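You operate a simulated robot arm through the tools that you are given. There is no shell and no other tool. Be economical: measure what you need, move in short steps, check, and stop when the job is done.

The job below is to be done with a simulated robot arm. You get a single attempt, and the scene is never put back.

JOB
Set the white mark to 20 and plug in all four leads.
Fine: red (cylinder 1) on tower A, yellow (3) on B, green (4) on C, blue (2) on D; the mark within a third of a step.

Only the result counts: the job must be done as asked and must still hold three seconds after the hand-in. Knocking over, shifting, dropping, spilling or breaking anything else fails it.

ROBOT AND FRAMES
A 6-joint arm with a two-finger parallel gripper, fixed in place. Base frame: the origin is at the foot of the arm, x ahead of it, y to its left, z up. Readings come in cm, degrees, newtons and seconds.
With the tool pointing down near the work surface it reaches from about 30 to 80 cm from the base axis. Its first joint turns from -166.0 to 166.0 degrees. Payload 3.91 kg.
The TCP is the grasp point between the finger pads, 3 cm short of the fingertips. In the tool frame z runs along the fingers and y along their closing line. The gripper opens to 11 cm. The fingers are 2 cm wide and 1 cm thick; the gripper's body (4.8 by 11.2 cm) begins 5.5 cm behind the TCP.
Orientation is that of the tool frame in the base frame, as a unit quaternion [w, x, y, z]. With the fingers straight down and closing along the base's y, the tool's x points along the base's -x, its y along +y and its z along -z.

CONTROLS
- The arm moves only by the tool step_arm. Its arguments are lists of equal length, an entry for each row: "xyz": the shift along the base's x, y, z in cm, a list of three; "rot": the turn, a rotation vector about the base's x, y, z in degrees, a list of three; "jaw": the gripper command, from -1 (shut) to 1 (fully open), values between in proportion. In form: {"xyz": [[x, y, z], ...], "rot": [[rx, ry, rz], ...], "jaw": [jaw, ...]}. A call has 1 to 12 rows; each row shifts and turns the commanded pose from where the row before left it. Rows are played at 5 a second. More than 5 cm and 8.6 degrees between two rows, or a gripper value outside its range, and nothing of the call is played. Where a pose cannot be reached the arm comes as near as it can. A force on the tool above 40 N (or 10 N above the force at the start of the call, whichever is more), or a blocked arm, ends the call early, and 0.2 s more pass. The fingers move at their own pace (about 4.5 cm/s each) and stop on an object; they squeeze with about 28 N. The grip force told is the motor's: it shows also when the fingers shut on nothing. Time passes only in rows, and 0.2 s behind the last, so rows that do not move let the fingers close. The reply holds the time, the measured pose of the TCP, the force on the tool along the base axes, the opening and the grip force, in the units named above and with some noise, with the torque about the TCP (base axes, N m) and any sound that the robot's microphone picked up.
- Cameras (640 x 400 px; columns grow to the right, rows downward): "scene" is fixed at [22.18, -50.08, 179.51]; the picture's right is [0.85, -0.53, 0.00], its down [-0.49, -0.78, -0.39] and it looks along [0.21, 0.33, -0.92] (base axes); focal length 266 px, centre (320, 200). "wrist" rides on the gripper at [7.7, 0.7, -11.4] in the tool frame; the picture's right is [-0.09, 1.00, 0.00], its down [-0.80, -0.07, -0.59] and it looks along [-0.59, -0.05, 0.80] (tool axes); focal length 270 px, centre (320, 200). There is no depth. A picture from a camera that has moved, and an enlarged one, comes with that camera's place and axes in the base frame and with its lens.
- get_image(camera): a new picture of that camera. It takes no simulated time.
- slide_trunk(by): slides the trunk up (or, below 0, down) by that many cm; the arm rides with it, the base frame stays. It gives what a move gives, with no picture.
- zoom(camera, box): a new picture of the part [left, top, right, bottom] of that camera's present view, enlarged. It takes no simulated time.
- job_done(): hands the job in; it is judged then, once.

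Go step by step. Nothing tells you positions but the pictures and the camera data: compare them with the known pose of the tool, close in by small moves and look again before you grip or let go. The budget is 120 turns and 68 pictures, counting those below and the enlarged ones. Unless the task says otherwise, let go and move clear before handing in, and close with one line.

The tools are called after "Emit:" by a JSON object that holds its "api" and its "payload". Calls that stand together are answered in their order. step_arm: Moves the arm, as the interface text tells. Its arguments: {"type":"object","properties":{"xyz":{"type":"array","items":{"type":"array","items":{"type":"number"}}},"rot":{"type":"array","items":{"type":"array","items":{"type":"number"}}},"jaw":{"type":"array","items":{"type":"number"}}},"required":["xyz","rot","jaw"]} The other tools are called the same way: slide_trunk (by) slides the trunk up or down; get_image (camera) takes a picture; zoom (camera, box) takes an enlarged picture of a part of a camera's view; job_done () hands the job in.

At the start:

```text
clock: 0.0
tool_pos: [38.19, -19.69, 142.04]
ee_rot: [-0.001, 0.0, 1.0, -0.001]
force: [0.1, -0.6, 0.2]
wrist_torque: [0.01, 0.02, 0.03]
width: 10.99
finger_force: 0.2
trunk travel left (down, up): [-57.5, 3.5]
```

scene: 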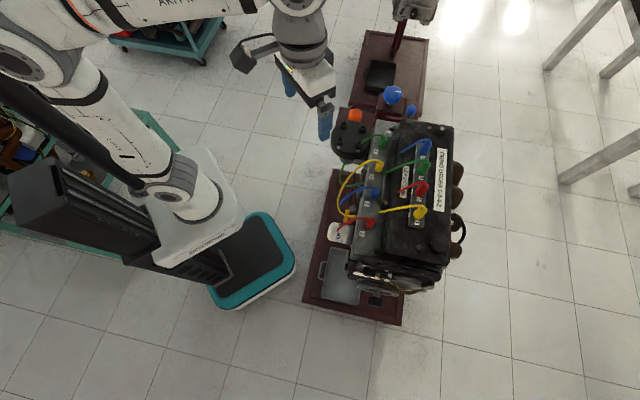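
wrist: 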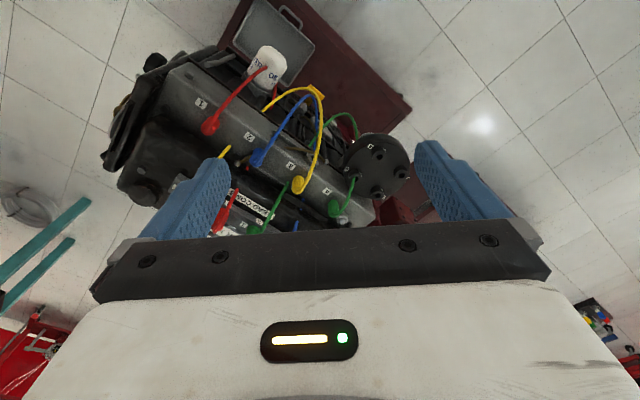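

I see an engine on a stand with four coloured leads, a distributor cap with towers, and probably a timing pulley. I'll zoom in on the parts first.

Emit:
{"api": "zoom", "payload": {"camera": "scene", "box": [300, 80, 480, 200]}}

Emit:
{"api": "zoom", "payload": {"camera": "scene", "box": [300, 190, 480, 310]}}

Emit:
{"api": "zoom", "payload": {"camera": "wrist", "box": [180, 30, 440, 230]}}

```text
3.33 times, centred on (390, 140) of scene
camera zoom: at [22.18, -50.08, 179.51], right [0.85, -0.53, 0.0], down [-0.49, -0.78, -0.39], along [0.21, 0.33, -0.92], focal length 886 px, centre (87, 400)
```

zoom: 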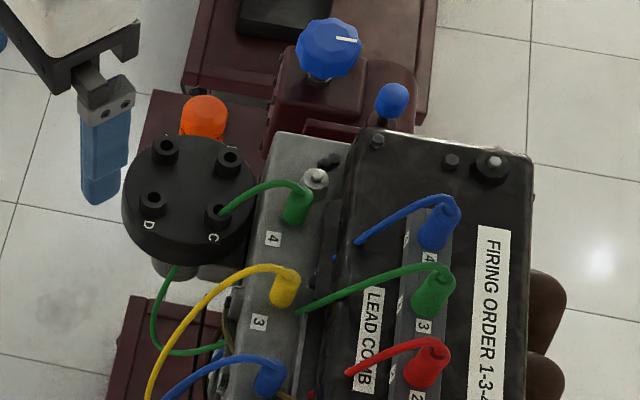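

```text
3.33 times, centred on (390, 250) of scene
camera zoom: at [22.18, -50.08, 179.51], right [0.85, -0.53, 0.0], down [-0.49, -0.78, -0.39], along [0.21, 0.33, -0.92], focal length 886 px, centre (87, 33)
```

zoom: 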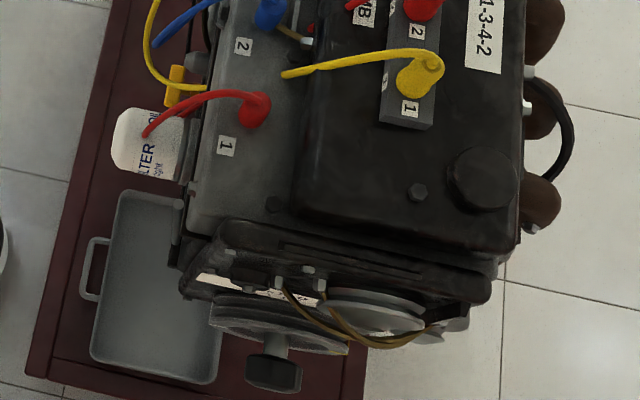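

```text
2.00 times, centred on (310, 130) of wrist
camera zoom: at [30.49, -18.96, 153.59], right [0.09, 1.0, 0.0], down [0.8, -0.07, 0.59], along [0.59, -0.05, -0.8], focal length 541 px, centre (340, 340)
```

zoom: 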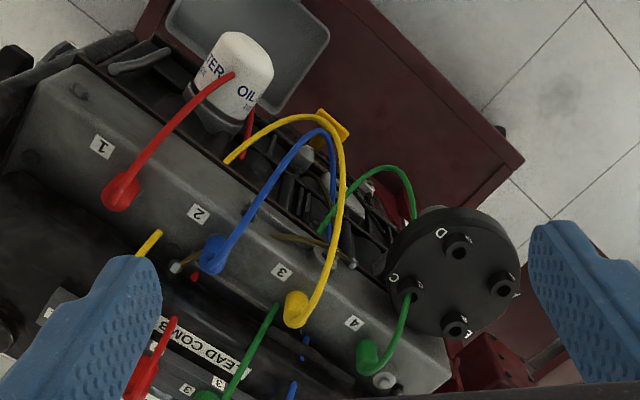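

Emit:
{"api": "step_arm", "payload": {"xyz": [[3, -4, -3], [3, -4, -3], [3, -3, -3], [3, -3, -1]], "rot": [[0, 0, 0], [0, 0, 0], [0, 0, 0], [0, 0, 0]], "jaw": [1, 1, 1, 1]}}

Emit:
{"api": "get_image", "payload": {"camera": "wrist"}}

```text
refused: row 1 steps farther than a row can; nothing moved
```

```text
62 pictures are left
camera wrist: at [30.49, -18.96, 153.59], right [0.09, 1.0, 0.0], down [0.8, -0.07, 0.59], along [0.59, -0.05, -0.8], focal length 270 px, centre (320, 200)
```

wrist: 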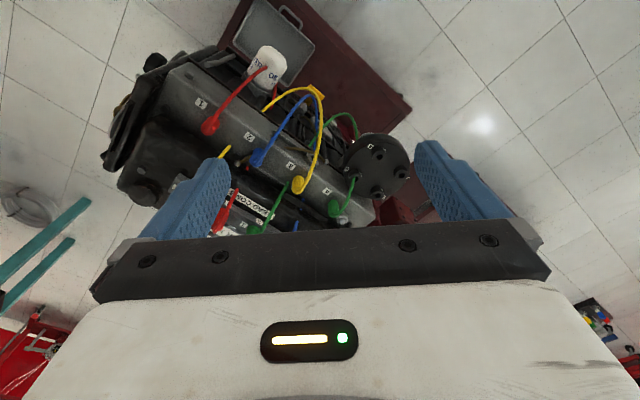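

My step was too long (the limit is 5 cm in total), so I'll repeat it in shorter rows toward the comb.

Emit:
{"api": "step_arm", "payload": {"xyz": [[2, -3, -2], [2, -3, -2], [2, -3, -2], [2, -3, -2], [2, -2, -2]], "rot": [[0, 0, 0], [0, 0, 0], [0, 0, 0], [0, 0, 0], [0, 0, 0]], "jaw": [1, 1, 1, 1, 1]}}

Emit:
{"api": "get_image", "payload": {"camera": "wrist"}}

```text
clock: 1.2
tool_pos: [48.29, -34.06, 131.87]
ee_rot: [-0.001, 0.0, 1.0, 0.0]
force: [0.6, -0.5, 0.3]
wrist_torque: [-0.01, 0.0, -0.01]
width: 11.0
finger_force: 0.0
trunk travel left (down, up): [-57.5, 3.5]
```

```text
61 pictures are left
camera wrist: at [40.68, -33.28, 143.26], right [0.09, 1.0, 0.0], down [0.8, -0.07, 0.59], along [0.59, -0.05, -0.8], focal length 270 px, centre (320, 200)
```

wrist: 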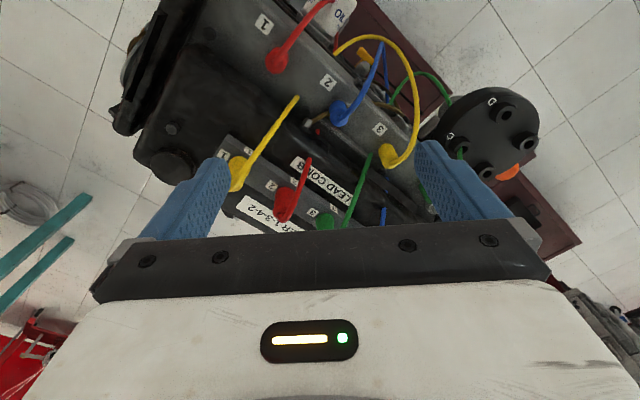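

Emit:
{"api": "zoom", "payload": {"camera": "scene", "box": [345, 262, 425, 312]}}

Emit:
{"api": "zoom", "payload": {"camera": "scene", "box": [360, 60, 440, 130]}}

```text
8.00 times, centred on (385, 287) of scene
camera zoom: at [22.18, -50.08, 179.51], right [0.85, -0.53, 0.0], down [-0.49, -0.78, -0.39], along [0.21, 0.33, -0.92], focal length 2127 px, centre (-200, -496)
```

zoom: 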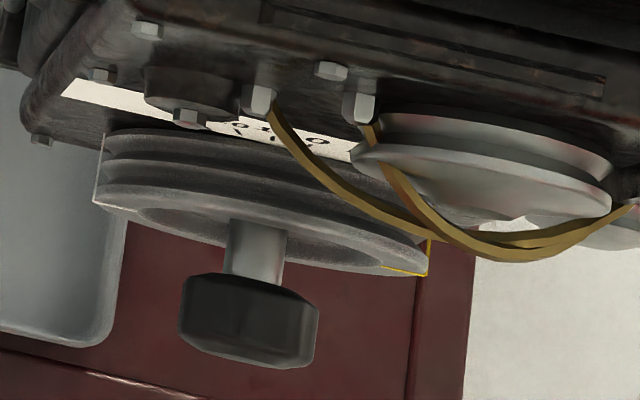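

```text
5.71 times, centred on (400, 95) of scene
camera zoom: at [22.18, -50.08, 179.51], right [0.85, -0.53, 0.0], down [-0.49, -0.78, -0.39], along [0.21, 0.33, -0.92], focal length 1519 px, centre (-137, 800)
```

zoom: 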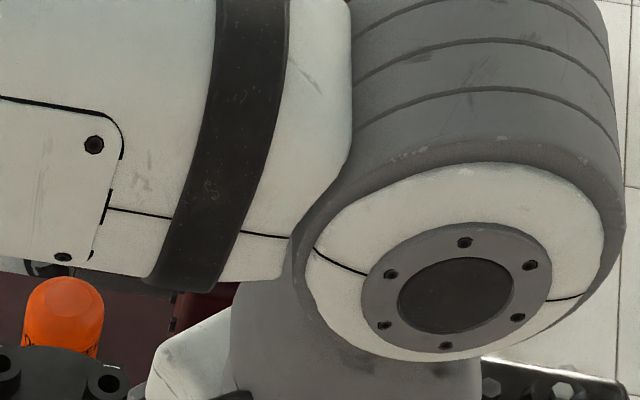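

Emit:
{"api": "step_arm", "payload": {"xyz": [[-2.6, -3.6, 0], [-2.6, -3.6, 0], [-2.6, -3.6, 0], [-2.6, -3.6, 0], [-2.6, -3.6, 0], [-2.6, -3.6, 0], [-2.6, -3.6, 0], [-2.6, -3.6, 0], [0, -1, -4], [0, -1, -4], [0, -1, -4]], "rot": [[0, 0, 5.6], [0, 0, 5.6], [0, 0, 5.6], [0, 0, 5.6], [0, 0, 5.6], [0, 0, 5.6], [0, 0, 5.6], [0, 0, 5.6], [5.5, -5.5, 0], [5.5, -5.5, 0], [5.5, -5.5, 0]], "jaw": [1, 1, 1, 1, 1, 1, 1, 1, 1, 1, 1]}}

Emit:
{"api": "get_image", "payload": {"camera": "wrist"}}

Emit:
{"api": "get_image", "payload": {"camera": "scene"}}

```text
clock: 3.6
tool_pos: [27.2, -65.34, 120.07]
ee_rot: [0.188, -0.373, 0.905, 0.077]
force: [-0.7, -0.4, -0.5]
wrist_torque: [0.0, 0.03, 0.0]
width: 11.01
finger_force: 0.0
trunk travel left (down, up): [-57.5, 3.5]
```

```text
58 pictures are left
camera wrist: at [18.58, -73.05, 127.55], right [-0.65, 0.76, 0.04], down [0.4, 0.3, 0.86], along [0.65, 0.57, -0.5], focal length 270 px, centre (320, 200)
```

wrist: 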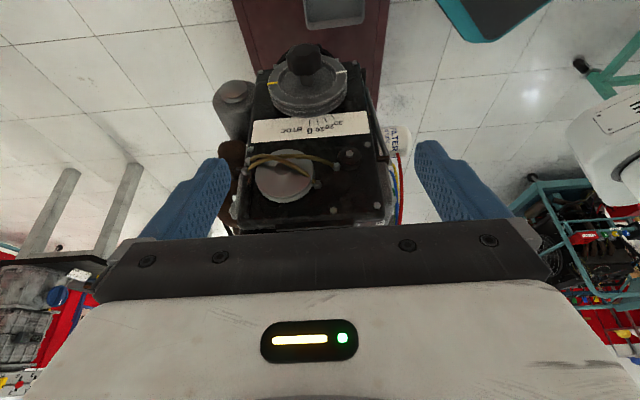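

```text
57 pictures are left
```

scene: 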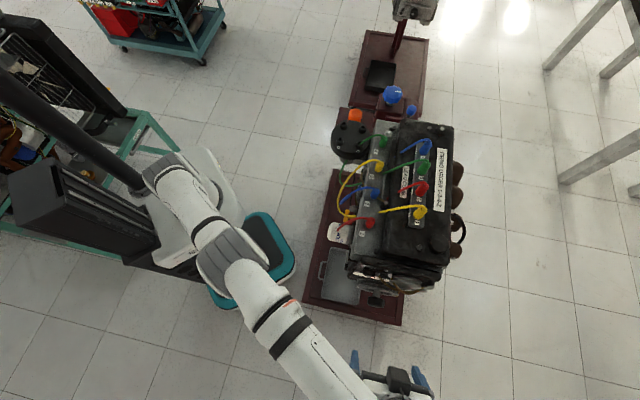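

Emit:
{"api": "zoom", "payload": {"camera": "wrist", "box": [240, 35, 380, 150]}}

```text
3.48 times, centred on (310, 92) of wrist
camera zoom: at [18.58, -73.05, 127.55], right [-0.65, 0.76, 0.04], down [0.4, 0.3, 0.86], along [0.65, 0.57, -0.5], focal length 940 px, centre (355, 574)
```

zoom: 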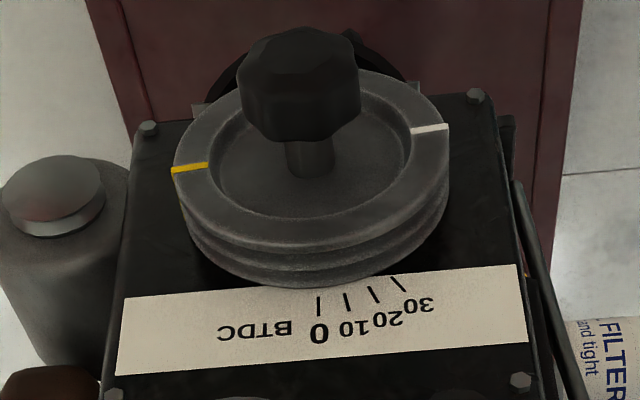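

The pulley's white mark sits well to the left of a 0-30 scale, and the knob is near (39.5, -57, 87) with its axis along (0.7, 0.7, 0). I'll lower the trunk and level the tool.

Emit:
{"api": "slide_trunk", "payload": {"by": -30}}

Emit:
{"api": "step_arm", "payload": {"xyz": [[0, 0, 0], [0, 0, 0], [0, 0, 0], [0, 0, 0], [0, 0, 0], [0, 0, 0], [0, 0, 0], [0, 0, 0], [0, 0, 0]], "rot": [[5.24, -5.24, 0], [5.24, -5.24, 0], [5.24, -5.24, 0], [5.24, -5.24, 0], [5.24, -5.24, 0], [5.24, -5.24, 0], [5.24, -5.24, 0], [5.24, -5.24, 0], [5.24, -5.24, 0]], "jaw": [1, 1, 1, 1, 1, 1, 1, 1, 1]}}

Emit:
{"api": "get_image", "payload": {"camera": "wrist"}}

```text
clock: 6.6
tool_pos: [27.28, -65.18, 90.2]
ee_rot: [0.186, -0.374, 0.905, 0.077]
force: [-0.2, 0.6, 0.1]
wrist_torque: [0.0, 0.04, -0.01]
width: 11.02
finger_force: 0.1
trunk travel left (down, up): [-27.5, 33.5]
```

```text
clock: 8.5
tool_pos: [30.17, -54.5, 85.17]
ee_rot: [0.617, -0.277, 0.698, 0.238]
force: [-9.2, -8.0, -5.1]
wrist_torque: [0.21, 0.24, -0.66]
width: 10.95
finger_force: 0.1
out of reach, approached as far as the arm can: row 2, 3, 4, 5, 6, 7, 8, 9
trunk travel left (down, up): [-27.5, 33.5]
stopped in row 9: the force on the tool passed its limit at 72 N (the readings are from after the stop); the commanded pose is now the measured one
```

```text
55 pictures are left
camera wrist: at [20.81, -62.41, 79.07], right [-0.67, 0.74, 0.08], down [-0.31, -0.38, 0.87], along [0.67, 0.56, 0.49], focal length 270 px, centre (320, 200)
```

wrist: 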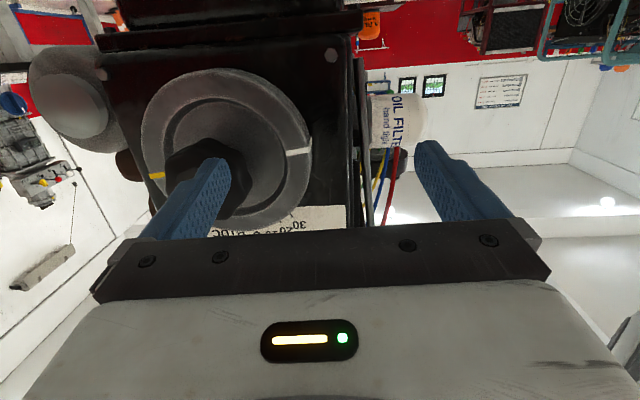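

The arm came up against its reach limit and touched something. I'll back off gently along the axis and check.

Emit:
{"api": "step_arm", "payload": {"xyz": [[-2, -1, 0], [-2, -2, 0]], "rot": [[0, 0, 0], [0, 0, 0]], "jaw": [1, 1]}}

Emit:
{"api": "get_image", "payload": {"camera": "scene"}}

Emit:
{"api": "get_image", "payload": {"camera": "wrist"}}

```text
clock: 9.1
tool_pos: [28.04, -54.87, 84.23]
ee_rot: [0.615, -0.277, 0.701, 0.234]
force: [0.8, 0.1, 0.1]
wrist_torque: [0.04, 0.04, -0.03]
width: 11.01
finger_force: 0.1
out of reach, approached as far as the arm can: row 1, 2
trunk travel left (down, up): [-27.5, 33.5]
```

```text
54 pictures are left
```

scene: 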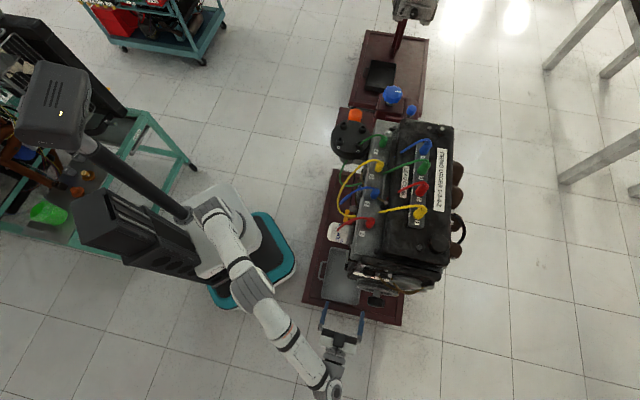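

```text
53 pictures are left
camera wrist: at [18.47, -62.77, 78.08], right [-0.66, 0.74, 0.07], down [-0.31, -0.37, 0.87], along [0.68, 0.56, 0.48], focal length 270 px, centre (320, 200)
```

wrist: 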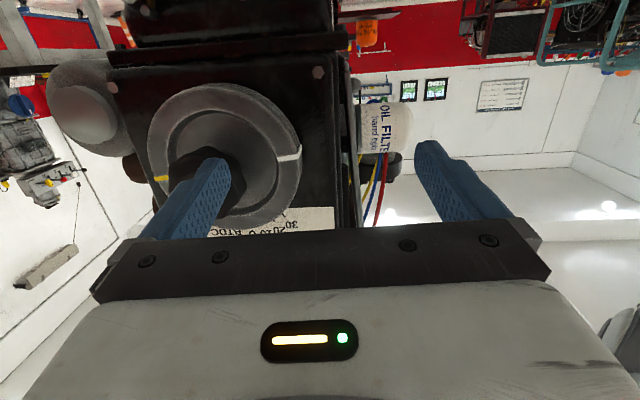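

Emit:
{"api": "slide_trunk", "payload": {"by": 12}}

Emit:
{"api": "step_arm", "payload": {"xyz": [[-1, -2, -4], [-1, -2, -4], [0, -2, -3]], "rot": [[0, 0, 0], [0, 0, 0], [0, 0, 0]], "jaw": [1, 1, 1]}}

```text
clock: 10.6
tool_pos: [27.98, -54.91, 96.16]
ee_rot: [0.614, -0.276, 0.701, 0.234]
force: [-0.2, 0.6, -0.3]
wrist_torque: [0.0, -0.01, 0.01]
width: 11.01
finger_force: 0.1
trunk travel left (down, up): [-39.5, 21.5]
```

```text
clock: 11.4
tool_pos: [27.04, -58.69, 84.58]
ee_rot: [0.614, -0.275, 0.702, 0.232]
force: [-0.1, -0.7, 0.2]
wrist_torque: [-0.03, -0.03, -0.06]
width: 11.0
finger_force: 0.0
out of reach, approached as far as the arm can: row 2, 3
trunk travel left (down, up): [-39.5, 21.5]
```

Raising the trunk improved the reach, so I'll raise it further.

Emit:
{"api": "slide_trunk", "payload": {"by": 12}}

Emit:
{"api": "step_arm", "payload": {"xyz": [[0, -2, -4], [0, -2, -4], [0, -2, -3], [0, -1, 0]], "rot": [[0, 0, 0], [0, 0, 0], [0, 0, 0], [0, 0, 0]], "jaw": [1, 1, 1, 1]}}

```text
clock: 12.9
tool_pos: [27.06, -58.68, 96.71]
ee_rot: [0.614, -0.274, 0.703, 0.23]
force: [-0.4, 0.3, -0.8]
wrist_torque: [0.0, 0.02, 0.02]
width: 10.99
finger_force: 0.1
trunk travel left (down, up): [-51.5, 9.5]
```

```text
clock: 13.9
tool_pos: [28.21, -59.68, 86.06]
ee_rot: [0.613, -0.275, 0.704, 0.231]
force: [-0.4, 0.4, 0.1]
wrist_torque: [0.02, 0.01, 0.02]
width: 10.99
finger_force: 0.0
out of reach, approached as far as the arm can: row 1, 2, 3, 4
trunk travel left (down, up): [-51.5, 9.5]
```

Emit:
{"api": "step_arm", "payload": {"xyz": [[0, 0, 0], [0, 0, 0], [0, 0, 0], [0, 0, 0], [0, 0, 0]], "rot": [[0.96, -1.8, -6.75], [0.96, -1.8, -6.75], [0.96, -1.8, -6.75], [0.96, -1.8, -6.75], [0, 0, 0]], "jaw": [1, 1, 1, 1, 1]}}

```text
clock: 15.1
tool_pos: [28.18, -59.44, 86.15]
ee_rot: [0.703, -0.096, 0.7, 0.086]
force: [0.3, 0.3, 0.5]
wrist_torque: [0.0, -0.01, 0.02]
width: 10.98
finger_force: 0.1
trunk travel left (down, up): [-51.5, 9.5]
```

Now it is in reach with heading 15° and level. Next I'll roll -90° so the fingers close vertically.

Emit:
{"api": "step_arm", "payload": {"xyz": [[0, 0, 0], [0, 0, 0], [0, 0, 0], [0, 0, 0], [0, 0, 0], [0, 0, 0], [0, 0, 0], [0, 0, 0], [0, 0, 0], [0, 0, 0], [0, 0, 0], [0, 0, 0]], "rot": [[-7.9, -2.12, 0], [-7.9, -2.12, 0], [-7.9, -2.12, 0], [-7.9, -2.12, 0], [-7.9, -2.12, 0], [-7.9, -2.12, 0], [-7.9, -2.12, 0], [-7.9, -2.12, 0], [-7.9, -2.12, 0], [-7.9, -2.12, 0], [-7.9, -2.12, 0], [0, 0, 0]], "jaw": [1, 1, 1, 1, 1, 1, 1, 1, 1, 1, 1, 1]}}

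Emit:
{"api": "get_image", "payload": {"camera": "wrist"}}

Emit:
{"api": "zoom", "payload": {"camera": "scene", "box": [300, 240, 460, 340]}}

```text
clock: 17.7
tool_pos: [28.9, -67.77, 84.36]
ee_rot: [0.649, -0.441, 0.552, -0.282]
force: [-0.4, -0.2, 0.0]
wrist_torque: [-0.01, 0.0, 0.0]
width: 10.99
finger_force: 0.2
out of reach, approached as far as the arm can: row 4, 5, 6, 7, 8, 9, 10, 11
trunk travel left (down, up): [-51.5, 9.5]
```

```text
52 pictures are left
camera wrist: at [19.6, -76.94, 80.2], right [-0.14, 0.52, -0.84], down [-0.75, 0.5, 0.44], along [0.65, 0.69, 0.32], focal length 270 px, centre (320, 200)
```

wrist: 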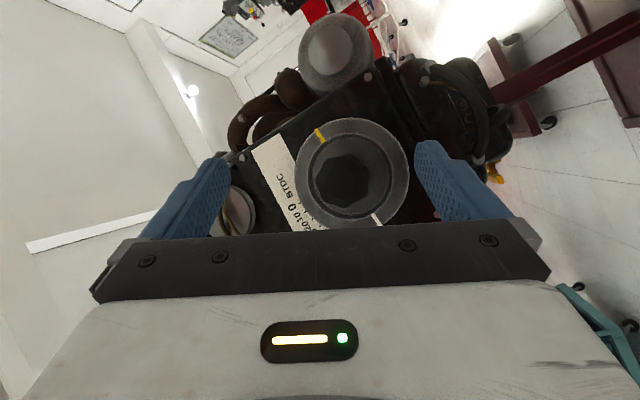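

```text
4.00 times, centred on (380, 290) of scene
camera zoom: at [22.18, -50.08, 179.51], right [0.85, -0.53, 0.0], down [-0.49, -0.78, -0.39], along [0.21, 0.33, -0.92], focal length 1063 px, centre (80, -160)
```

zoom: 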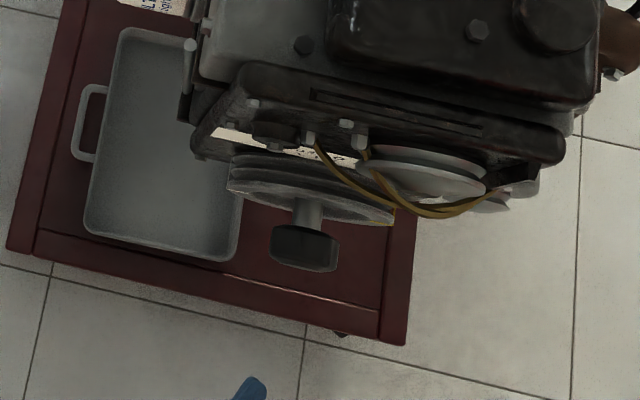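

Rolling that way hits a limit. A better way is to straddle the knob from above with a steep tool and swing about the pulley axis, so I'll undo the roll, rise and tilt back down.

Emit:
{"api": "step_arm", "payload": {"xyz": [[0, 0, 2], [0, 0, 2], [0, 0, 2], [0, 0, 2], [0, 0, 2], [0, 0, 2], [0, 0, 2], [0, 0, 2], [0, 0, 2], [0, 0, 2], [0, 0, 1], [0, 0, 1]], "rot": [[7.49, 2.0, 0], [7.49, 2.0, 0], [7.49, 2.0, 0], [7.49, 2.0, 0], [7.49, 2.0, 0], [7.49, 2.0, 0], [7.49, 2.0, 0], [7.49, 2.0, 0], [0, 0, 7.5], [0, 0, 7.5], [0, 0, 7.5], [0, 0, 7.5]], "jaw": [1, 1, 1, 1, 1, 1, 1, 1, 1, 1, 1, 1]}}

Emit:
{"api": "step_arm", "payload": {"xyz": [[0, 0, 0], [0, 0, 0], [0, 0, 0], [0, 0, 0], [0, 0, 0], [0, 0, 0], [0, 0, 0], [0, 0, 0]], "rot": [[-5.3, 5.3, 0], [-5.3, 5.3, 0], [-5.3, 5.3, 0], [-5.3, 5.3, 0], [-5.3, 5.3, 0], [-5.3, 5.3, 0], [-5.3, 5.3, 0], [-5.3, 5.3, 0]], "jaw": [1, 1, 1, 1, 1, 1, 1, 1]}}

```text
clock: 20.3
tool_pos: [32.04, -62.32, 104.38]
ee_rot: [0.668, -0.219, 0.679, 0.213]
force: [-0.3, -0.6, -0.2]
wrist_torque: [0.03, -0.03, 0.02]
width: 11.0
finger_force: 0.0
out of reach, approached as far as the arm can: row 1, 2, 3, 4, 5, 6, 8, 9, 10, 11, 12
trunk travel left (down, up): [-51.5, 9.5]
```

```text
clock: 22.1
tool_pos: [32.23, -62.17, 104.64]
ee_rot: [0.259, -0.351, 0.9, 0.022]
force: [0.8, 0.0, -0.1]
wrist_torque: [0.0, -0.01, 0.01]
width: 11.0
finger_force: 0.0
trunk travel left (down, up): [-51.5, 9.5]
```

Emit:
{"api": "step_arm", "payload": {"xyz": [[-0.1, 0.95, 0], [-0.1, 0.95, 0], [-0.1, 0.95, -2], [-0.1, 0.95, -2], [-0.1, 0.95, -2], [-0.1, 0.95, -2], [-0.1, 0.95, -2.3]], "rot": [[3.3, 2.45, 2.35], [3.3, 2.45, 2.35], [-5.66, -5.66, 0], [-5.66, -5.66, 0], [-5.66, -5.66, 0], [-5.66, -5.66, 0], [-5.66, -5.66, 0]], "jaw": [1, 1, 1, 1, 1, 1, 1]}}

Emit:
{"api": "get_image", "payload": {"camera": "wrist"}}

```text
clock: 23.7
tool_pos: [31.56, -56.49, 96.46]
ee_rot: [0.333, -0.422, 0.83, -0.151]
force: [0.9, 0.9, 0.7]
wrist_torque: [0.0, -0.03, 0.0]
width: 11.01
finger_force: 0.0
out of reach, approached as far as the arm can: row 7
trunk travel left (down, up): [-51.5, 9.5]
```

```text
50 pictures are left
camera wrist: at [20.19, -62.57, 101.21], right [-0.56, 0.67, -0.49], down [-0.02, 0.58, 0.81], along [0.83, 0.47, -0.31], focal length 270 px, centre (320, 200)
```

wrist: 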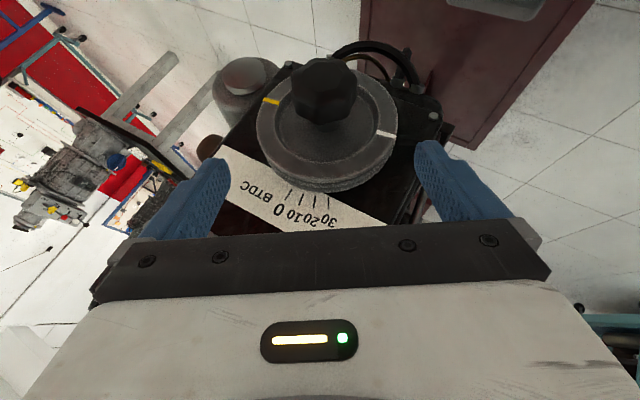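

Emit:
{"api": "zoom", "payload": {"camera": "wrist", "box": [240, 50, 410, 230]}}

```text
2.22 times, centred on (325, 140) of wrist
camera zoom: at [20.19, -62.57, 101.21], right [-0.56, 0.67, -0.49], down [-0.02, 0.58, 0.81], along [0.83, 0.47, -0.31], focal length 601 px, centre (309, 333)
```

zoom: 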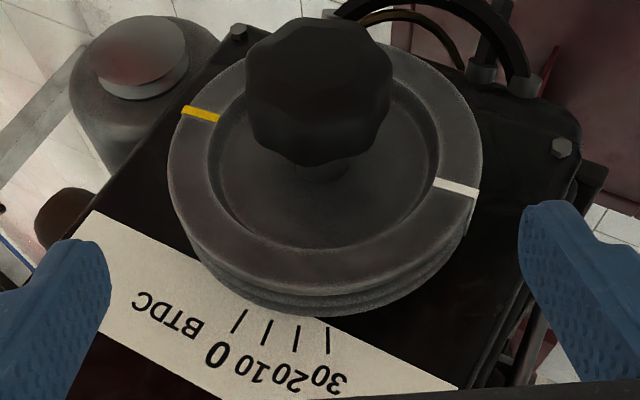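

The mark is at about 96° toward the scale side with 20 at 20° (ticks are true degrees), so I need about +76°. I'll close in on the knob centre near (39.2, -57.1, 86.5).

Emit:
{"api": "step_arm", "payload": {"xyz": [[2.55, -0.2, -3.32], [2.55, -0.2, -3.32], [2.55, -0.2, -3.32], [0, 0, 0]], "rot": [[0, 0, 0], [0, 0, 0], [0, 0, 0], [0, 0, 0]], "jaw": [1, 1, 1, 1]}}

Emit:
{"api": "get_image", "payload": {"camera": "wrist"}}

Emit:
{"api": "zoom", "payload": {"camera": "scene", "box": [320, 260, 420, 330]}}

```text
clock: 24.7
tool_pos: [40.08, -58.0, 87.22]
ee_rot: [0.332, -0.421, 0.831, -0.147]
force: [-0.3, 0.2, 0.1]
wrist_torque: [0.06, 0.03, -0.03]
width: 11.01
finger_force: 0.0
out of reach, approached as far as the arm can: row 2, 3
trunk travel left (down, up): [-51.5, 9.5]
```

```text
48 pictures are left
camera wrist: at [28.7, -64.17, 92.0], right [-0.56, 0.67, -0.48], down [-0.02, 0.58, 0.82], along [0.83, 0.47, -0.31], focal length 270 px, centre (320, 200)
```

wrist: 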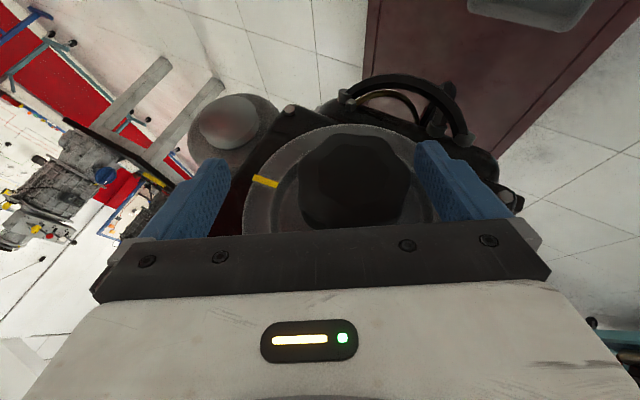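

```text
5.71 times, centred on (370, 295) of scene
camera zoom: at [22.18, -50.08, 179.51], right [0.85, -0.53, 0.0], down [-0.49, -0.78, -0.39], along [0.21, 0.33, -0.92], focal length 1519 px, centre (34, -343)
```

zoom: 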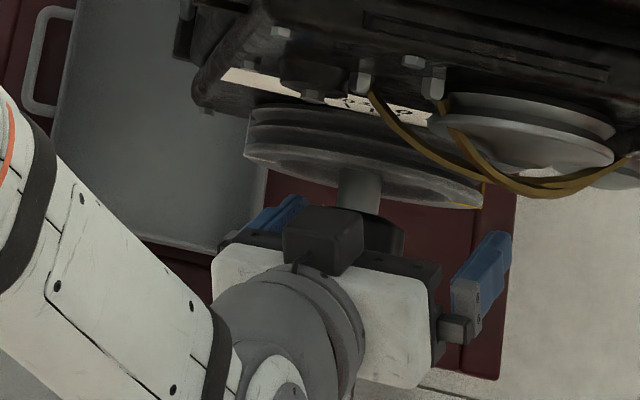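

Emit:
{"api": "step_arm", "payload": {"xyz": [[-0.88, 0.88, -0.75], [0, 0, 0]], "rot": [[0, 0, 0], [0, 0, 0]], "jaw": [1, 1]}}

Emit:
{"api": "step_arm", "payload": {"xyz": [[0, 0, 0], [0, 0, 0], [0, 0, 0], [0, 0, 0], [0, 0, 0]], "rot": [[0, 0, 0], [0, 0, 0], [0, 0, 0], [0, 0, 0], [0, 0, 0]], "jaw": [0.4, 0, 0, 0, 0]}}

```text
clock: 25.3
tool_pos: [39.76, -58.21, 87.07]
ee_rot: [0.331, -0.422, 0.831, -0.146]
force: [0.4, 0.6, 0.8]
wrist_torque: [-0.04, 0.02, 0.0]
width: 11.02
finger_force: 0.1
out of reach, approached as far as the arm can: row 1
trunk travel left (down, up): [-51.5, 9.5]
```

```text
clock: 26.5
tool_pos: [39.67, -57.96, 86.8]
ee_rot: [0.332, -0.422, 0.831, -0.144]
force: [-23.7, 21.8, -20.8]
wrist_torque: [0.23, -0.42, 0.37]
width: 7.4
finger_force: 19.1
trunk travel left (down, up): [-51.5, 9.5]
```

One finger touched first because I'm off-centre against a joint limit. I'll open, swing back 12° and recentre.

Emit:
{"api": "step_arm", "payload": {"xyz": [[0, 0, 0], [-0.2, 0.2, 0], [-0.3, 0.3, 0]], "rot": [[0, 0, 0], [4.2, 4.2, 0], [4.2, 4.2, 0]], "jaw": [1, 1, 1]}}

Emit:
{"api": "get_image", "payload": {"camera": "wrist"}}

```text
clock: 27.3
tool_pos: [39.27, -57.61, 87.09]
ee_rot: [0.301, -0.407, 0.861, -0.057]
force: [-0.7, 0.3, -0.1]
wrist_torque: [-0.01, 0.03, -0.02]
width: 11.0
finger_force: 0.1
trunk travel left (down, up): [-51.5, 9.5]
```

```text
46 pictures are left
camera wrist: at [28.61, -64.49, 92.56], right [-0.62, 0.72, -0.3], down [0.1, 0.46, 0.88], along [0.78, 0.52, -0.36], focal length 270 px, centre (320, 200)
```

wrist: 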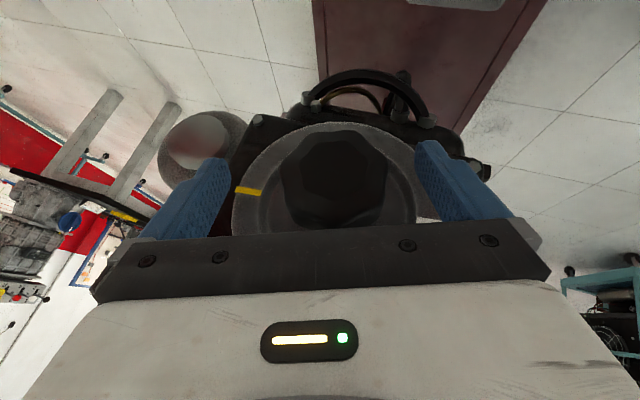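

Emit:
{"api": "step_arm", "payload": {"xyz": [[-0.35, 0.35, -0.5], [0, 0, 0], [0, 0, 0], [0, 0, 0], [0, 0, 0], [0, 0, 0], [0, 0, 0], [0, 0, 0]], "rot": [[0, 0, 0], [0, 0, 0], [0, 0, 0], [0, 0, 0], [0, 0, 0], [0, 0, 0], [0, 0, 0], [0, 0, 0]], "jaw": [1, 1, 0.3, 0.2, -0.1, -0.4, -1, -1]}}

```text
clock: 29.1
tool_pos: [38.84, -57.3, 86.56]
ee_rot: [0.301, -0.406, 0.861, -0.057]
force: [-2.8, 4.0, -2.2]
wrist_torque: [0.03, -0.08, -0.31]
width: 5.36
finger_force: 45.5
trunk travel left (down, up): [-51.5, 9.5]
```

Gripped the knob on its axis. I'll turn it about the pulley axis.

Emit:
{"api": "step_arm", "payload": {"xyz": [[0, 0, 0], [0, 0, 0], [0, 0, 0], [0, 0, 0], [0, 0, 0]], "rot": [[5.66, 5.66, 0], [5.66, 5.66, 0], [5.66, 5.66, 0], [5.66, 5.66, 0], [5.66, 5.66, 0]], "jaw": [-1, -1, -1, -1, -1]}}

```text
clock: 30.3
tool_pos: [38.85, -57.24, 86.61]
ee_rot: [0.172, -0.323, 0.896, 0.252]
force: [-3.3, -3.1, -6.1]
wrist_torque: [0.14, -0.16, 0.12]
width: 5.38
finger_force: 45.2
trunk travel left (down, up): [-51.5, 9.5]
```

Emit:
{"api": "step_arm", "payload": {"xyz": [[0, 0, 0], [0, 0, 0], [0, 0, 0], [0, 0, 0], [0, 0, 0]], "rot": [[5.06, 5.06, 0], [5.06, 5.06, 0], [5.06, 5.06, 0], [5.06, 5.06, 0], [5.06, 5.06, 0]], "jaw": [-1, -1, -1, -1, -1]}}

Emit:
{"api": "get_image", "payload": {"camera": "wrist"}}

```text
clock: 30.8
tool_pos: [38.81, -57.29, 86.56]
ee_rot: [0.145, -0.301, 0.89, 0.309]
force: [-2.2, -5.4, -0.7]
wrist_torque: [0.54, -0.56, 0.54]
width: 5.38
finger_force: 44.4
out of reach, approached as far as the arm can: row 2
trunk travel left (down, up): [-51.5, 9.5]
stopped in row 2: the force on the tool passed its limit at 43 N (the readings are from after the stop); the commanded pose is now the measured one
```

```text
45 pictures are left
camera wrist: at [31.65, -67.55, 92.17], right [-0.56, 0.66, 0.5], down [0.62, -0.07, 0.78], along [0.55, 0.74, -0.38], focal length 270 px, centre (320, 200)
```

wrist: 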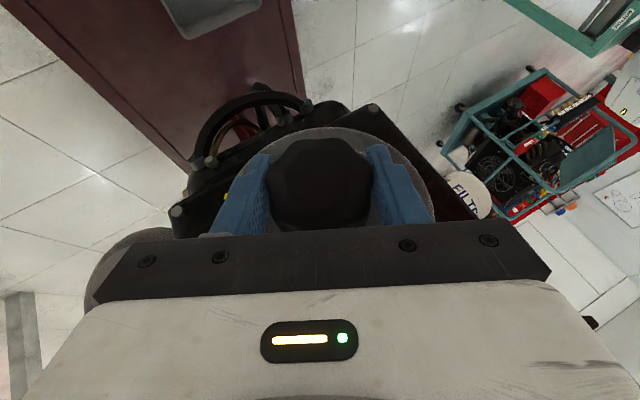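

Emit:
{"api": "step_arm", "payload": {"xyz": [[0, 0, 0], [0, 0, 0], [0, 0, 0], [0, 0, 0], [0, 0, 0], [0, 0, 0], [0, 0, 0], [-2.0, -0.9, 3.3], [-2.0, -0.9, 3.3], [-2.0, -0.9, 3.3], [0, 0, 0]], "rot": [[0, 0, 0], [0, 0, 0], [-5.66, -5.66, 0], [-5.66, -5.66, 0], [-5.66, -5.66, 0], [-5.66, -5.66, 0], [-5.66, -5.66, 0], [0, 0, 0], [0, 0, 0], [0, 0, 0], [0, 0, 0]], "jaw": [0, 1, 1, 1, 1, 1, 1, 1, 1, 1, 1]}}

Emit:
{"api": "zoom", "payload": {"camera": "wrist", "box": [230, 50, 410, 230]}}

```text
clock: 33.2
tool_pos: [32.75, -59.9, 96.45]
ee_rot: [0.278, -0.393, 0.877, 0.002]
force: [1.1, -0.2, -0.5]
wrist_torque: [0.03, 0.03, -0.01]
width: 10.98
finger_force: 0.0
trunk travel left (down, up): [-51.5, 9.5]
```

```text
2.22 times, centred on (320, 140) of wrist
camera zoom: at [22.61, -67.27, 102.21], right [-0.64, 0.75, -0.17], down [0.19, 0.37, 0.91], along [0.74, 0.55, -0.38], focal length 601 px, centre (320, 333)
```

zoom: 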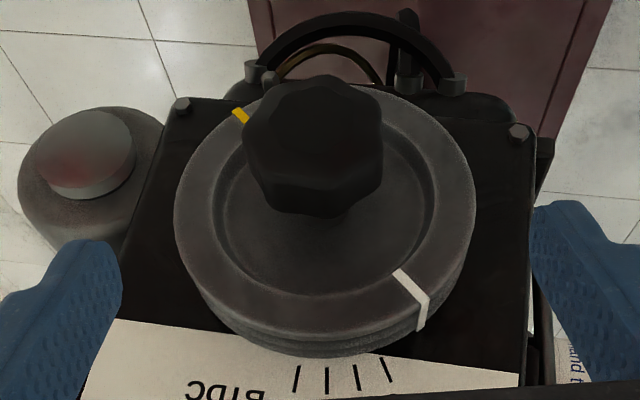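

Mark now at about 52°, so 32° more is needed. Regripping for the rest.

Emit:
{"api": "step_arm", "payload": {"xyz": [[2.03, 0.87, -3.3], [2.03, 0.87, -3.3], [2.03, 0.87, -3.3], [0, 0, 0], [0, 0, 0], [0, 0, 0], [0, 0, 0], [0, 0, 0], [0, 0, 0]], "rot": [[0, 0, 0], [0, 0, 0], [0, 0, 0], [0, 0, 0], [0, 0, 0], [0, 0, 0], [0, 0, 0], [0, 0, 0], [0, 0, 0]], "jaw": [1, 1, 1, 1, 0.2, -0.1, -0.4, -1, -1]}}

Emit:
{"api": "step_arm", "payload": {"xyz": [[0, 0, 0], [0, 0, 0], [0, 0, 0], [0, 0, 0], [0, 0, 0]], "rot": [[4.53, 4.53, 0], [4.53, 4.53, 0], [4.53, 4.53, 0], [4.53, 4.53, 0], [4.53, 4.53, 0]], "jaw": [-1, -1, -1, -1, -1]}}

```text
clock: 35.2
tool_pos: [39.12, -57.17, 86.29]
ee_rot: [0.279, -0.393, 0.876, 0.003]
force: [-15.0, 14.9, -8.2]
wrist_torque: [-0.13, 0.08, 0.3]
width: 5.28
finger_force: 45.4
trunk travel left (down, up): [-51.5, 9.5]
```

```text
clock: 36.4
tool_pos: [39.01, -57.03, 86.41]
ee_rot: [0.173, -0.322, 0.896, 0.252]
force: [-10.2, 15.6, -18.6]
wrist_torque: [0.33, -0.35, 0.58]
width: 5.27
finger_force: 44.9
trunk travel left (down, up): [-51.5, 9.5]
```

Emit:
{"api": "step_arm", "payload": {"xyz": [[0, 0, 0], [0, 0, 0], [0, 0, 0], [0, 0, 0], [0, 0, 0], [0, 0, 0], [-2.0, -0.9, 3.3], [-2.0, -0.9, 3.3], [-2.0, -0.9, 3.3], [0, 0, 0]], "rot": [[0, 0, 0], [0, 0, 0], [-5.66, -5.66, 0], [-5.66, -5.66, 0], [-5.66, -5.66, 0], [-5.66, -5.66, 0], [0, 0, 0], [0, 0, 0], [0, 0, 0], [0, 0, 0]], "jaw": [0, 1, 1, 1, 1, 1, 1, 1, 1, 1]}}

Emit:
{"api": "zoom", "payload": {"camera": "wrist", "box": [230, 50, 410, 230]}}

```text
clock: 38.6
tool_pos: [33.04, -59.88, 96.56]
ee_rot: [0.279, -0.392, 0.877, 0.001]
force: [-0.4, -0.2, -0.6]
wrist_torque: [0.0, 0.04, -0.04]
width: 10.99
finger_force: 0.0
trunk travel left (down, up): [-51.5, 9.5]
```

```text
2.22 times, centred on (320, 140) of wrist
camera zoom: at [22.98, -67.25, 102.31], right [-0.64, 0.75, -0.17], down [0.19, 0.37, 0.91], along [0.74, 0.55, -0.38], focal length 601 px, centre (320, 333)
```

zoom: 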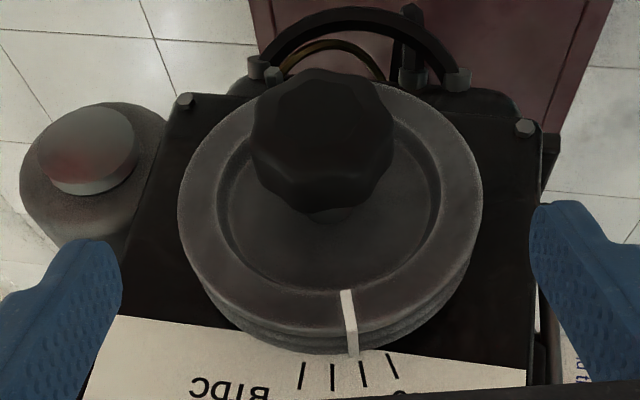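

Emit:
{"api": "zoom", "payload": {"camera": "wrist", "box": [290, 165, 370, 225]}}

```text
6.67 times, centred on (330, 195) of wrist
camera zoom: at [22.98, -67.25, 102.31], right [-0.64, 0.75, -0.17], down [0.19, 0.37, 0.91], along [0.74, 0.55, -0.38], focal length 1802 px, centre (253, 233)
```

zoom: 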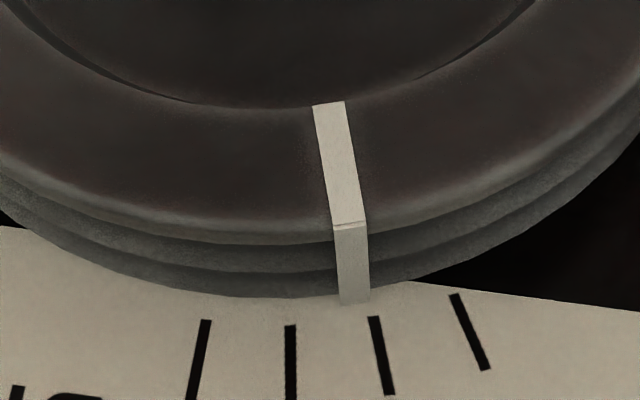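

The mark reads about 17.8, so I'll nudge it back about 2.3° by regripping in the same finger orientation.

Emit:
{"api": "step_arm", "payload": {"xyz": [[1.98, 0.95, -3.38], [1.98, 0.95, -3.38], [1.98, 0.95, -3.38], [0, 0, 0], [0, 0, 0], [0, 0, 0], [0, 0, 0], [0, 0, 0], [0, 0, 0], [0, 0, 0], [0, 0, 0], [0, 0, 0]], "rot": [[0, 0, 0], [0, 0, 0], [0, 0, 0], [5.66, 5.66, 0], [5.66, 5.66, 0], [5.66, 5.66, 0], [5.66, 5.66, 0], [0, 0, 0], [0, 0, 0], [0, 0, 0], [0, 0, 0], [0, 0, 0]], "jaw": [1, 1, 1, 1, 1, 1, 1, 1, 0.2, -0.1, -0.5, -1]}}

Emit:
{"api": "step_arm", "payload": {"xyz": [[0, 0, 0], [0, 0, 0], [0, 0, 0], [0, 0, 0]], "rot": [[0, 0, 0], [-0.9, -0.9, 0], [-0.9, -0.9, 0], [0, 0, 0]], "jaw": [-1, -1, -1, -1]}}

Emit:
{"api": "step_arm", "payload": {"xyz": [[0, 0, 0], [0, 0, 0], [0, 0, 0], [0, 0, 0], [0, 0, 0], [0, 0, 0], [-2.0, -0.9, 3.3], [-2.0, -0.9, 3.3], [-2.0, -0.9, 3.3], [0, 0, 0]], "rot": [[0, 0, 0], [0, 0, 0], [-5.66, -5.66, 0], [-5.66, -5.66, 0], [-5.66, -5.66, 0], [-5.66, -5.66, 0], [0, 0, 0], [0, 0, 0], [0, 0, 0], [0, 0, 0]], "jaw": [0, 1, 1, 1, 1, 1, 1, 1, 1, 1]}}

Emit:
{"api": "zoom", "payload": {"camera": "wrist", "box": [290, 165, 370, 225]}}

```text
clock: 41.2
tool_pos: [39.01, -57.15, 86.32]
ee_rot: [0.174, -0.322, 0.897, 0.249]
force: [-2.4, 3.9, 0.3]
wrist_torque: [0.04, 0.02, 0.26]
width: 5.29
finger_force: 29.3
trunk travel left (down, up): [-51.5, 9.5]
```

```text
clock: 42.2
tool_pos: [39.06, -57.01, 86.3]
ee_rot: [0.182, -0.33, 0.897, 0.23]
force: [-1.1, 8.4, -2.0]
wrist_torque: [0.19, -0.19, 0.58]
width: 5.28
finger_force: 45.3
trunk travel left (down, up): [-51.5, 9.5]
```

```text
clock: 44.4
tool_pos: [32.91, -59.67, 96.12]
ee_rot: [0.286, -0.396, 0.872, -0.018]
force: [-0.1, -0.1, 0.2]
wrist_torque: [0.02, 0.01, 0.0]
width: 10.99
finger_force: 0.0
trunk travel left (down, up): [-51.5, 9.5]
```

```text
6.67 times, centred on (330, 195) of wrist
camera zoom: at [22.6, -66.88, 101.81], right [-0.63, 0.74, -0.21], down [0.16, 0.4, 0.9], along [0.76, 0.54, -0.37], focal length 1802 px, centre (253, 233)
```

zoom: 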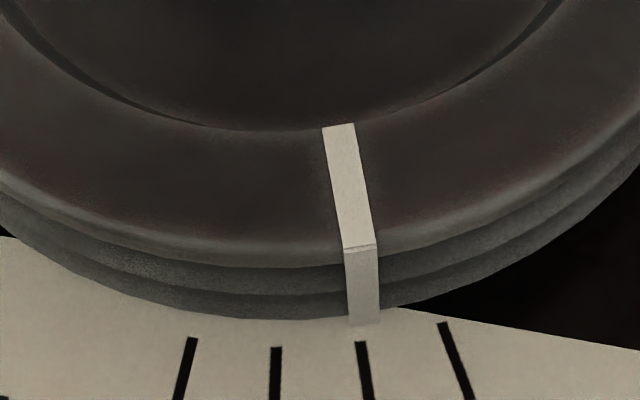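

The mark is at 20. Now I'll lift clear, turn the tool straight down and go to the comb with the fingers closing along the comb line.

Emit:
{"api": "step_arm", "payload": {"xyz": [[0, 0, 4], [0, 0, 4], [0, 0, 4], [0, 0, 4], [0, 0, 4], [0, 0, 4], [0, 0, 4], [0, 0, 4], [0, 0, 4], [0, 0, 0], [0, 0, 0], [0, 0, 0]], "rot": [[0, 0, 0], [-2.95, 7.8, 0], [-2.95, 7.8, 0], [-2.95, 7.8, 0], [-2.95, 7.8, 0], [0, 0, -8.5], [0, 0, -8.5], [0, 0, -8.5], [0, 0, -8.5], [0, 0, -8.5], [0, 0, -8.5], [0, 0, -8.5]], "jaw": [1, 1, 1, 1, 1, 1, 1, 1, 1, 1, 1, 1]}}

Emit:
{"api": "step_arm", "payload": {"xyz": [[0, 0, 3], [2, 3, 2], [2, 3.5, 2], [2, 3.5, 0], [3, 3, 0], [3, 3, 0], [3, 3, 0], [2, 1, 0]], "rot": [[0, 0, -8.5], [0, 0, -8.5], [0, 0, -8.5], [0, 0, -8.5], [0, 0, 0], [0, 0, 0], [0, 0, 0], [0, 0, 0]], "jaw": [1, 1, 1, 1, 1, 1, 1, 1]}}

Emit:
{"api": "get_image", "payload": {"camera": "wrist"}}

```text
clock: 47.0
tool_pos: [32.41, -58.53, 131.35]
ee_rot: [0.0, 0.093, 0.996, 0.0]
force: [-0.2, 0.2, -0.6]
wrist_torque: [-0.04, -0.01, 0.02]
width: 10.99
finger_force: 0.1
out of reach, approached as far as the arm can: row 9
trunk travel left (down, up): [-51.5, 9.5]
```

```text
clock: 48.8
tool_pos: [48.92, -37.39, 137.19]
ee_rot: [0.0, 0.38, 0.925, 0.001]
force: [0.8, -0.2, -0.2]
wrist_torque: [0.01, 0.0, -0.03]
width: 11.0
finger_force: 0.0
out of reach, approached as far as the arm can: row 1
trunk travel left (down, up): [-51.5, 9.5]
```

```text
40 pictures are left
camera wrist: at [43.85, -31.48, 148.66], right [0.76, 0.65, 0.0], down [0.52, -0.61, 0.59], along [0.39, -0.45, -0.8], focal length 270 px, centre (320, 200)
```

wrist: 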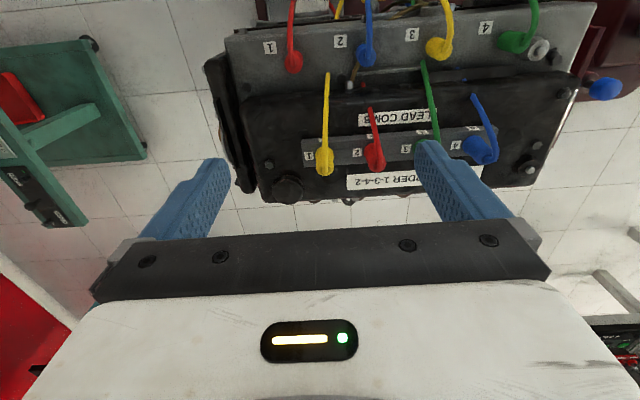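

Emit:
{"api": "zoom", "payload": {"camera": "wrist", "box": [290, 60, 420, 200]}}

Emit:
{"api": "zoom", "payload": {"camera": "scene", "box": [325, 95, 445, 175]}}

```text
2.86 times, centred on (355, 130) of wrist
camera zoom: at [43.85, -31.48, 148.66], right [0.76, 0.65, 0.0], down [0.52, -0.61, 0.59], along [0.39, -0.45, -0.8], focal length 772 px, centre (220, 400)
```

zoom: 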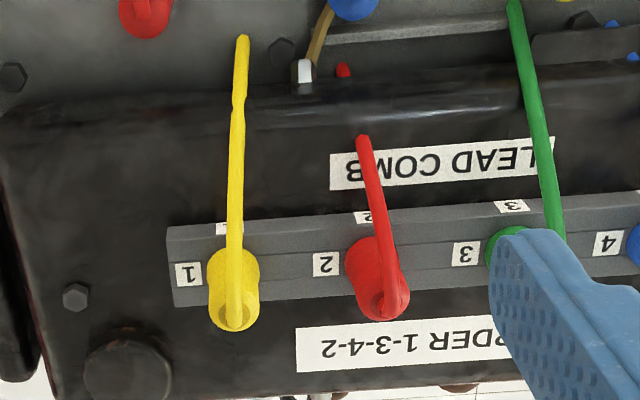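

```text
5.00 times, centred on (385, 135) of scene
camera zoom: at [22.18, -50.08, 179.51], right [0.85, -0.53, 0.0], down [-0.49, -0.78, -0.39], along [0.21, 0.33, -0.92], focal length 1329 px, centre (-5, 525)
```

zoom: 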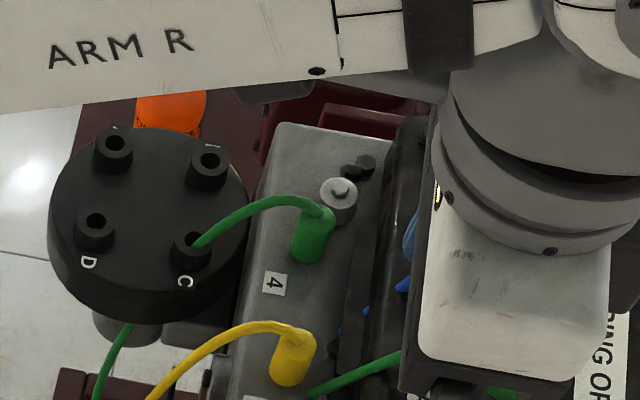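

Emit:
{"api": "step_arm", "payload": {"xyz": [[0.2, 4.5, 0], [0.2, 4.5, 0], [0.2, 4.5, 0], [0.2, 4.5, 0], [0.2, 4.5, -2], [0.2, 4.5, -2], [0.3, 4, -3], [0.3, 4, -3], [0.3, 4, -3], [0, 1, -3]], "rot": [[0, 0, 0], [0, 0, 0], [0, 0, 0], [0, 0, 0], [0, 0, 0], [0, 0, 0], [0, 0, 0], [0, 0, 0], [0, 0, 0], [0, 0, 0]], "jaw": [1, 1, 1, 1, 1, 1, 1, 1, 1, 1]}}

Emit:
{"api": "get_image", "payload": {"camera": "wrist"}}

```text
clock: 51.0
tool_pos: [50.94, 2.79, 121.0]
ee_rot: [0.001, 0.38, 0.925, 0.001]
force: [0.4, -1.0, 0.4]
wrist_torque: [-0.01, -0.03, 0.01]
width: 11.0
finger_force: 0.1
trunk travel left (down, up): [-51.5, 9.5]
```

```text
37 pictures are left
camera wrist: at [45.95, 8.67, 132.49], right [0.76, 0.65, 0.0], down [0.52, -0.61, 0.59], along [0.39, -0.45, -0.8], focal length 270 px, centre (320, 200)
```

wrist: 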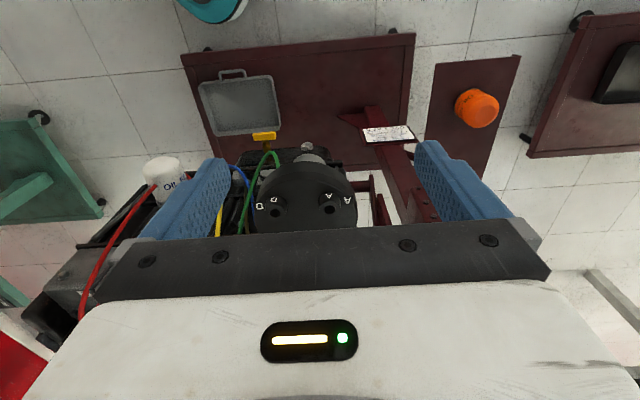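

Emit:
{"api": "step_arm", "payload": {"xyz": [[-2.5, 3, 1.5], [-2.5, 3, 1.5], [-1.5, 2, 0]], "rot": [[0, 0, 0], [0, 0, 0], [0, 0, 0]], "jaw": [1, 1, 1]}}

Emit:
{"api": "zoom", "payload": {"camera": "wrist", "box": [220, 110, 400, 235]}}

Emit:
{"api": "zoom", "payload": {"camera": "scene", "box": [315, 90, 395, 160]}}

```text
clock: 51.8
tool_pos: [44.44, 10.73, 124.18]
ee_rot: [0.0, 0.379, 0.925, 0.002]
force: [0.7, 0.0, 1.0]
wrist_torque: [0.01, 0.0, -0.04]
width: 10.98
finger_force: 0.1
trunk travel left (down, up): [-51.5, 9.5]
```

```text
3.20 times, centred on (310, 172) of wrist
camera zoom: at [39.41, 16.63, 135.64], right [0.76, 0.65, 0.0], down [0.52, -0.61, 0.59], along [0.39, -0.45, -0.8], focal length 865 px, centre (352, 288)
```

zoom: 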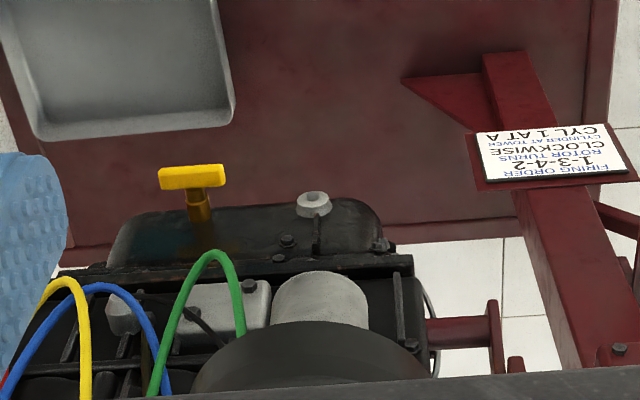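

```text
5.71 times, centred on (355, 125) of scene
camera zoom: at [22.18, -50.08, 179.51], right [0.85, -0.53, 0.0], down [-0.49, -0.78, -0.39], along [0.21, 0.33, -0.92], focal length 1519 px, centre (120, 629)
```

zoom: 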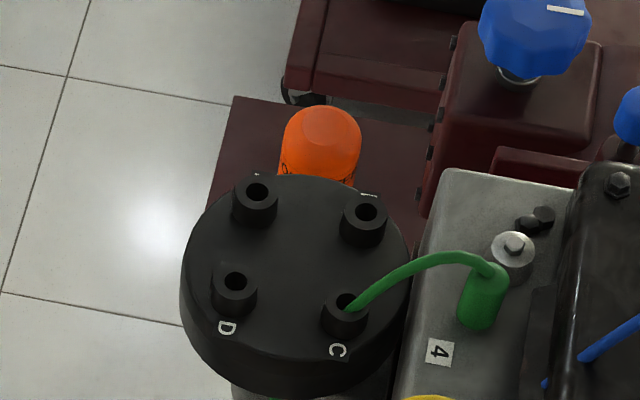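

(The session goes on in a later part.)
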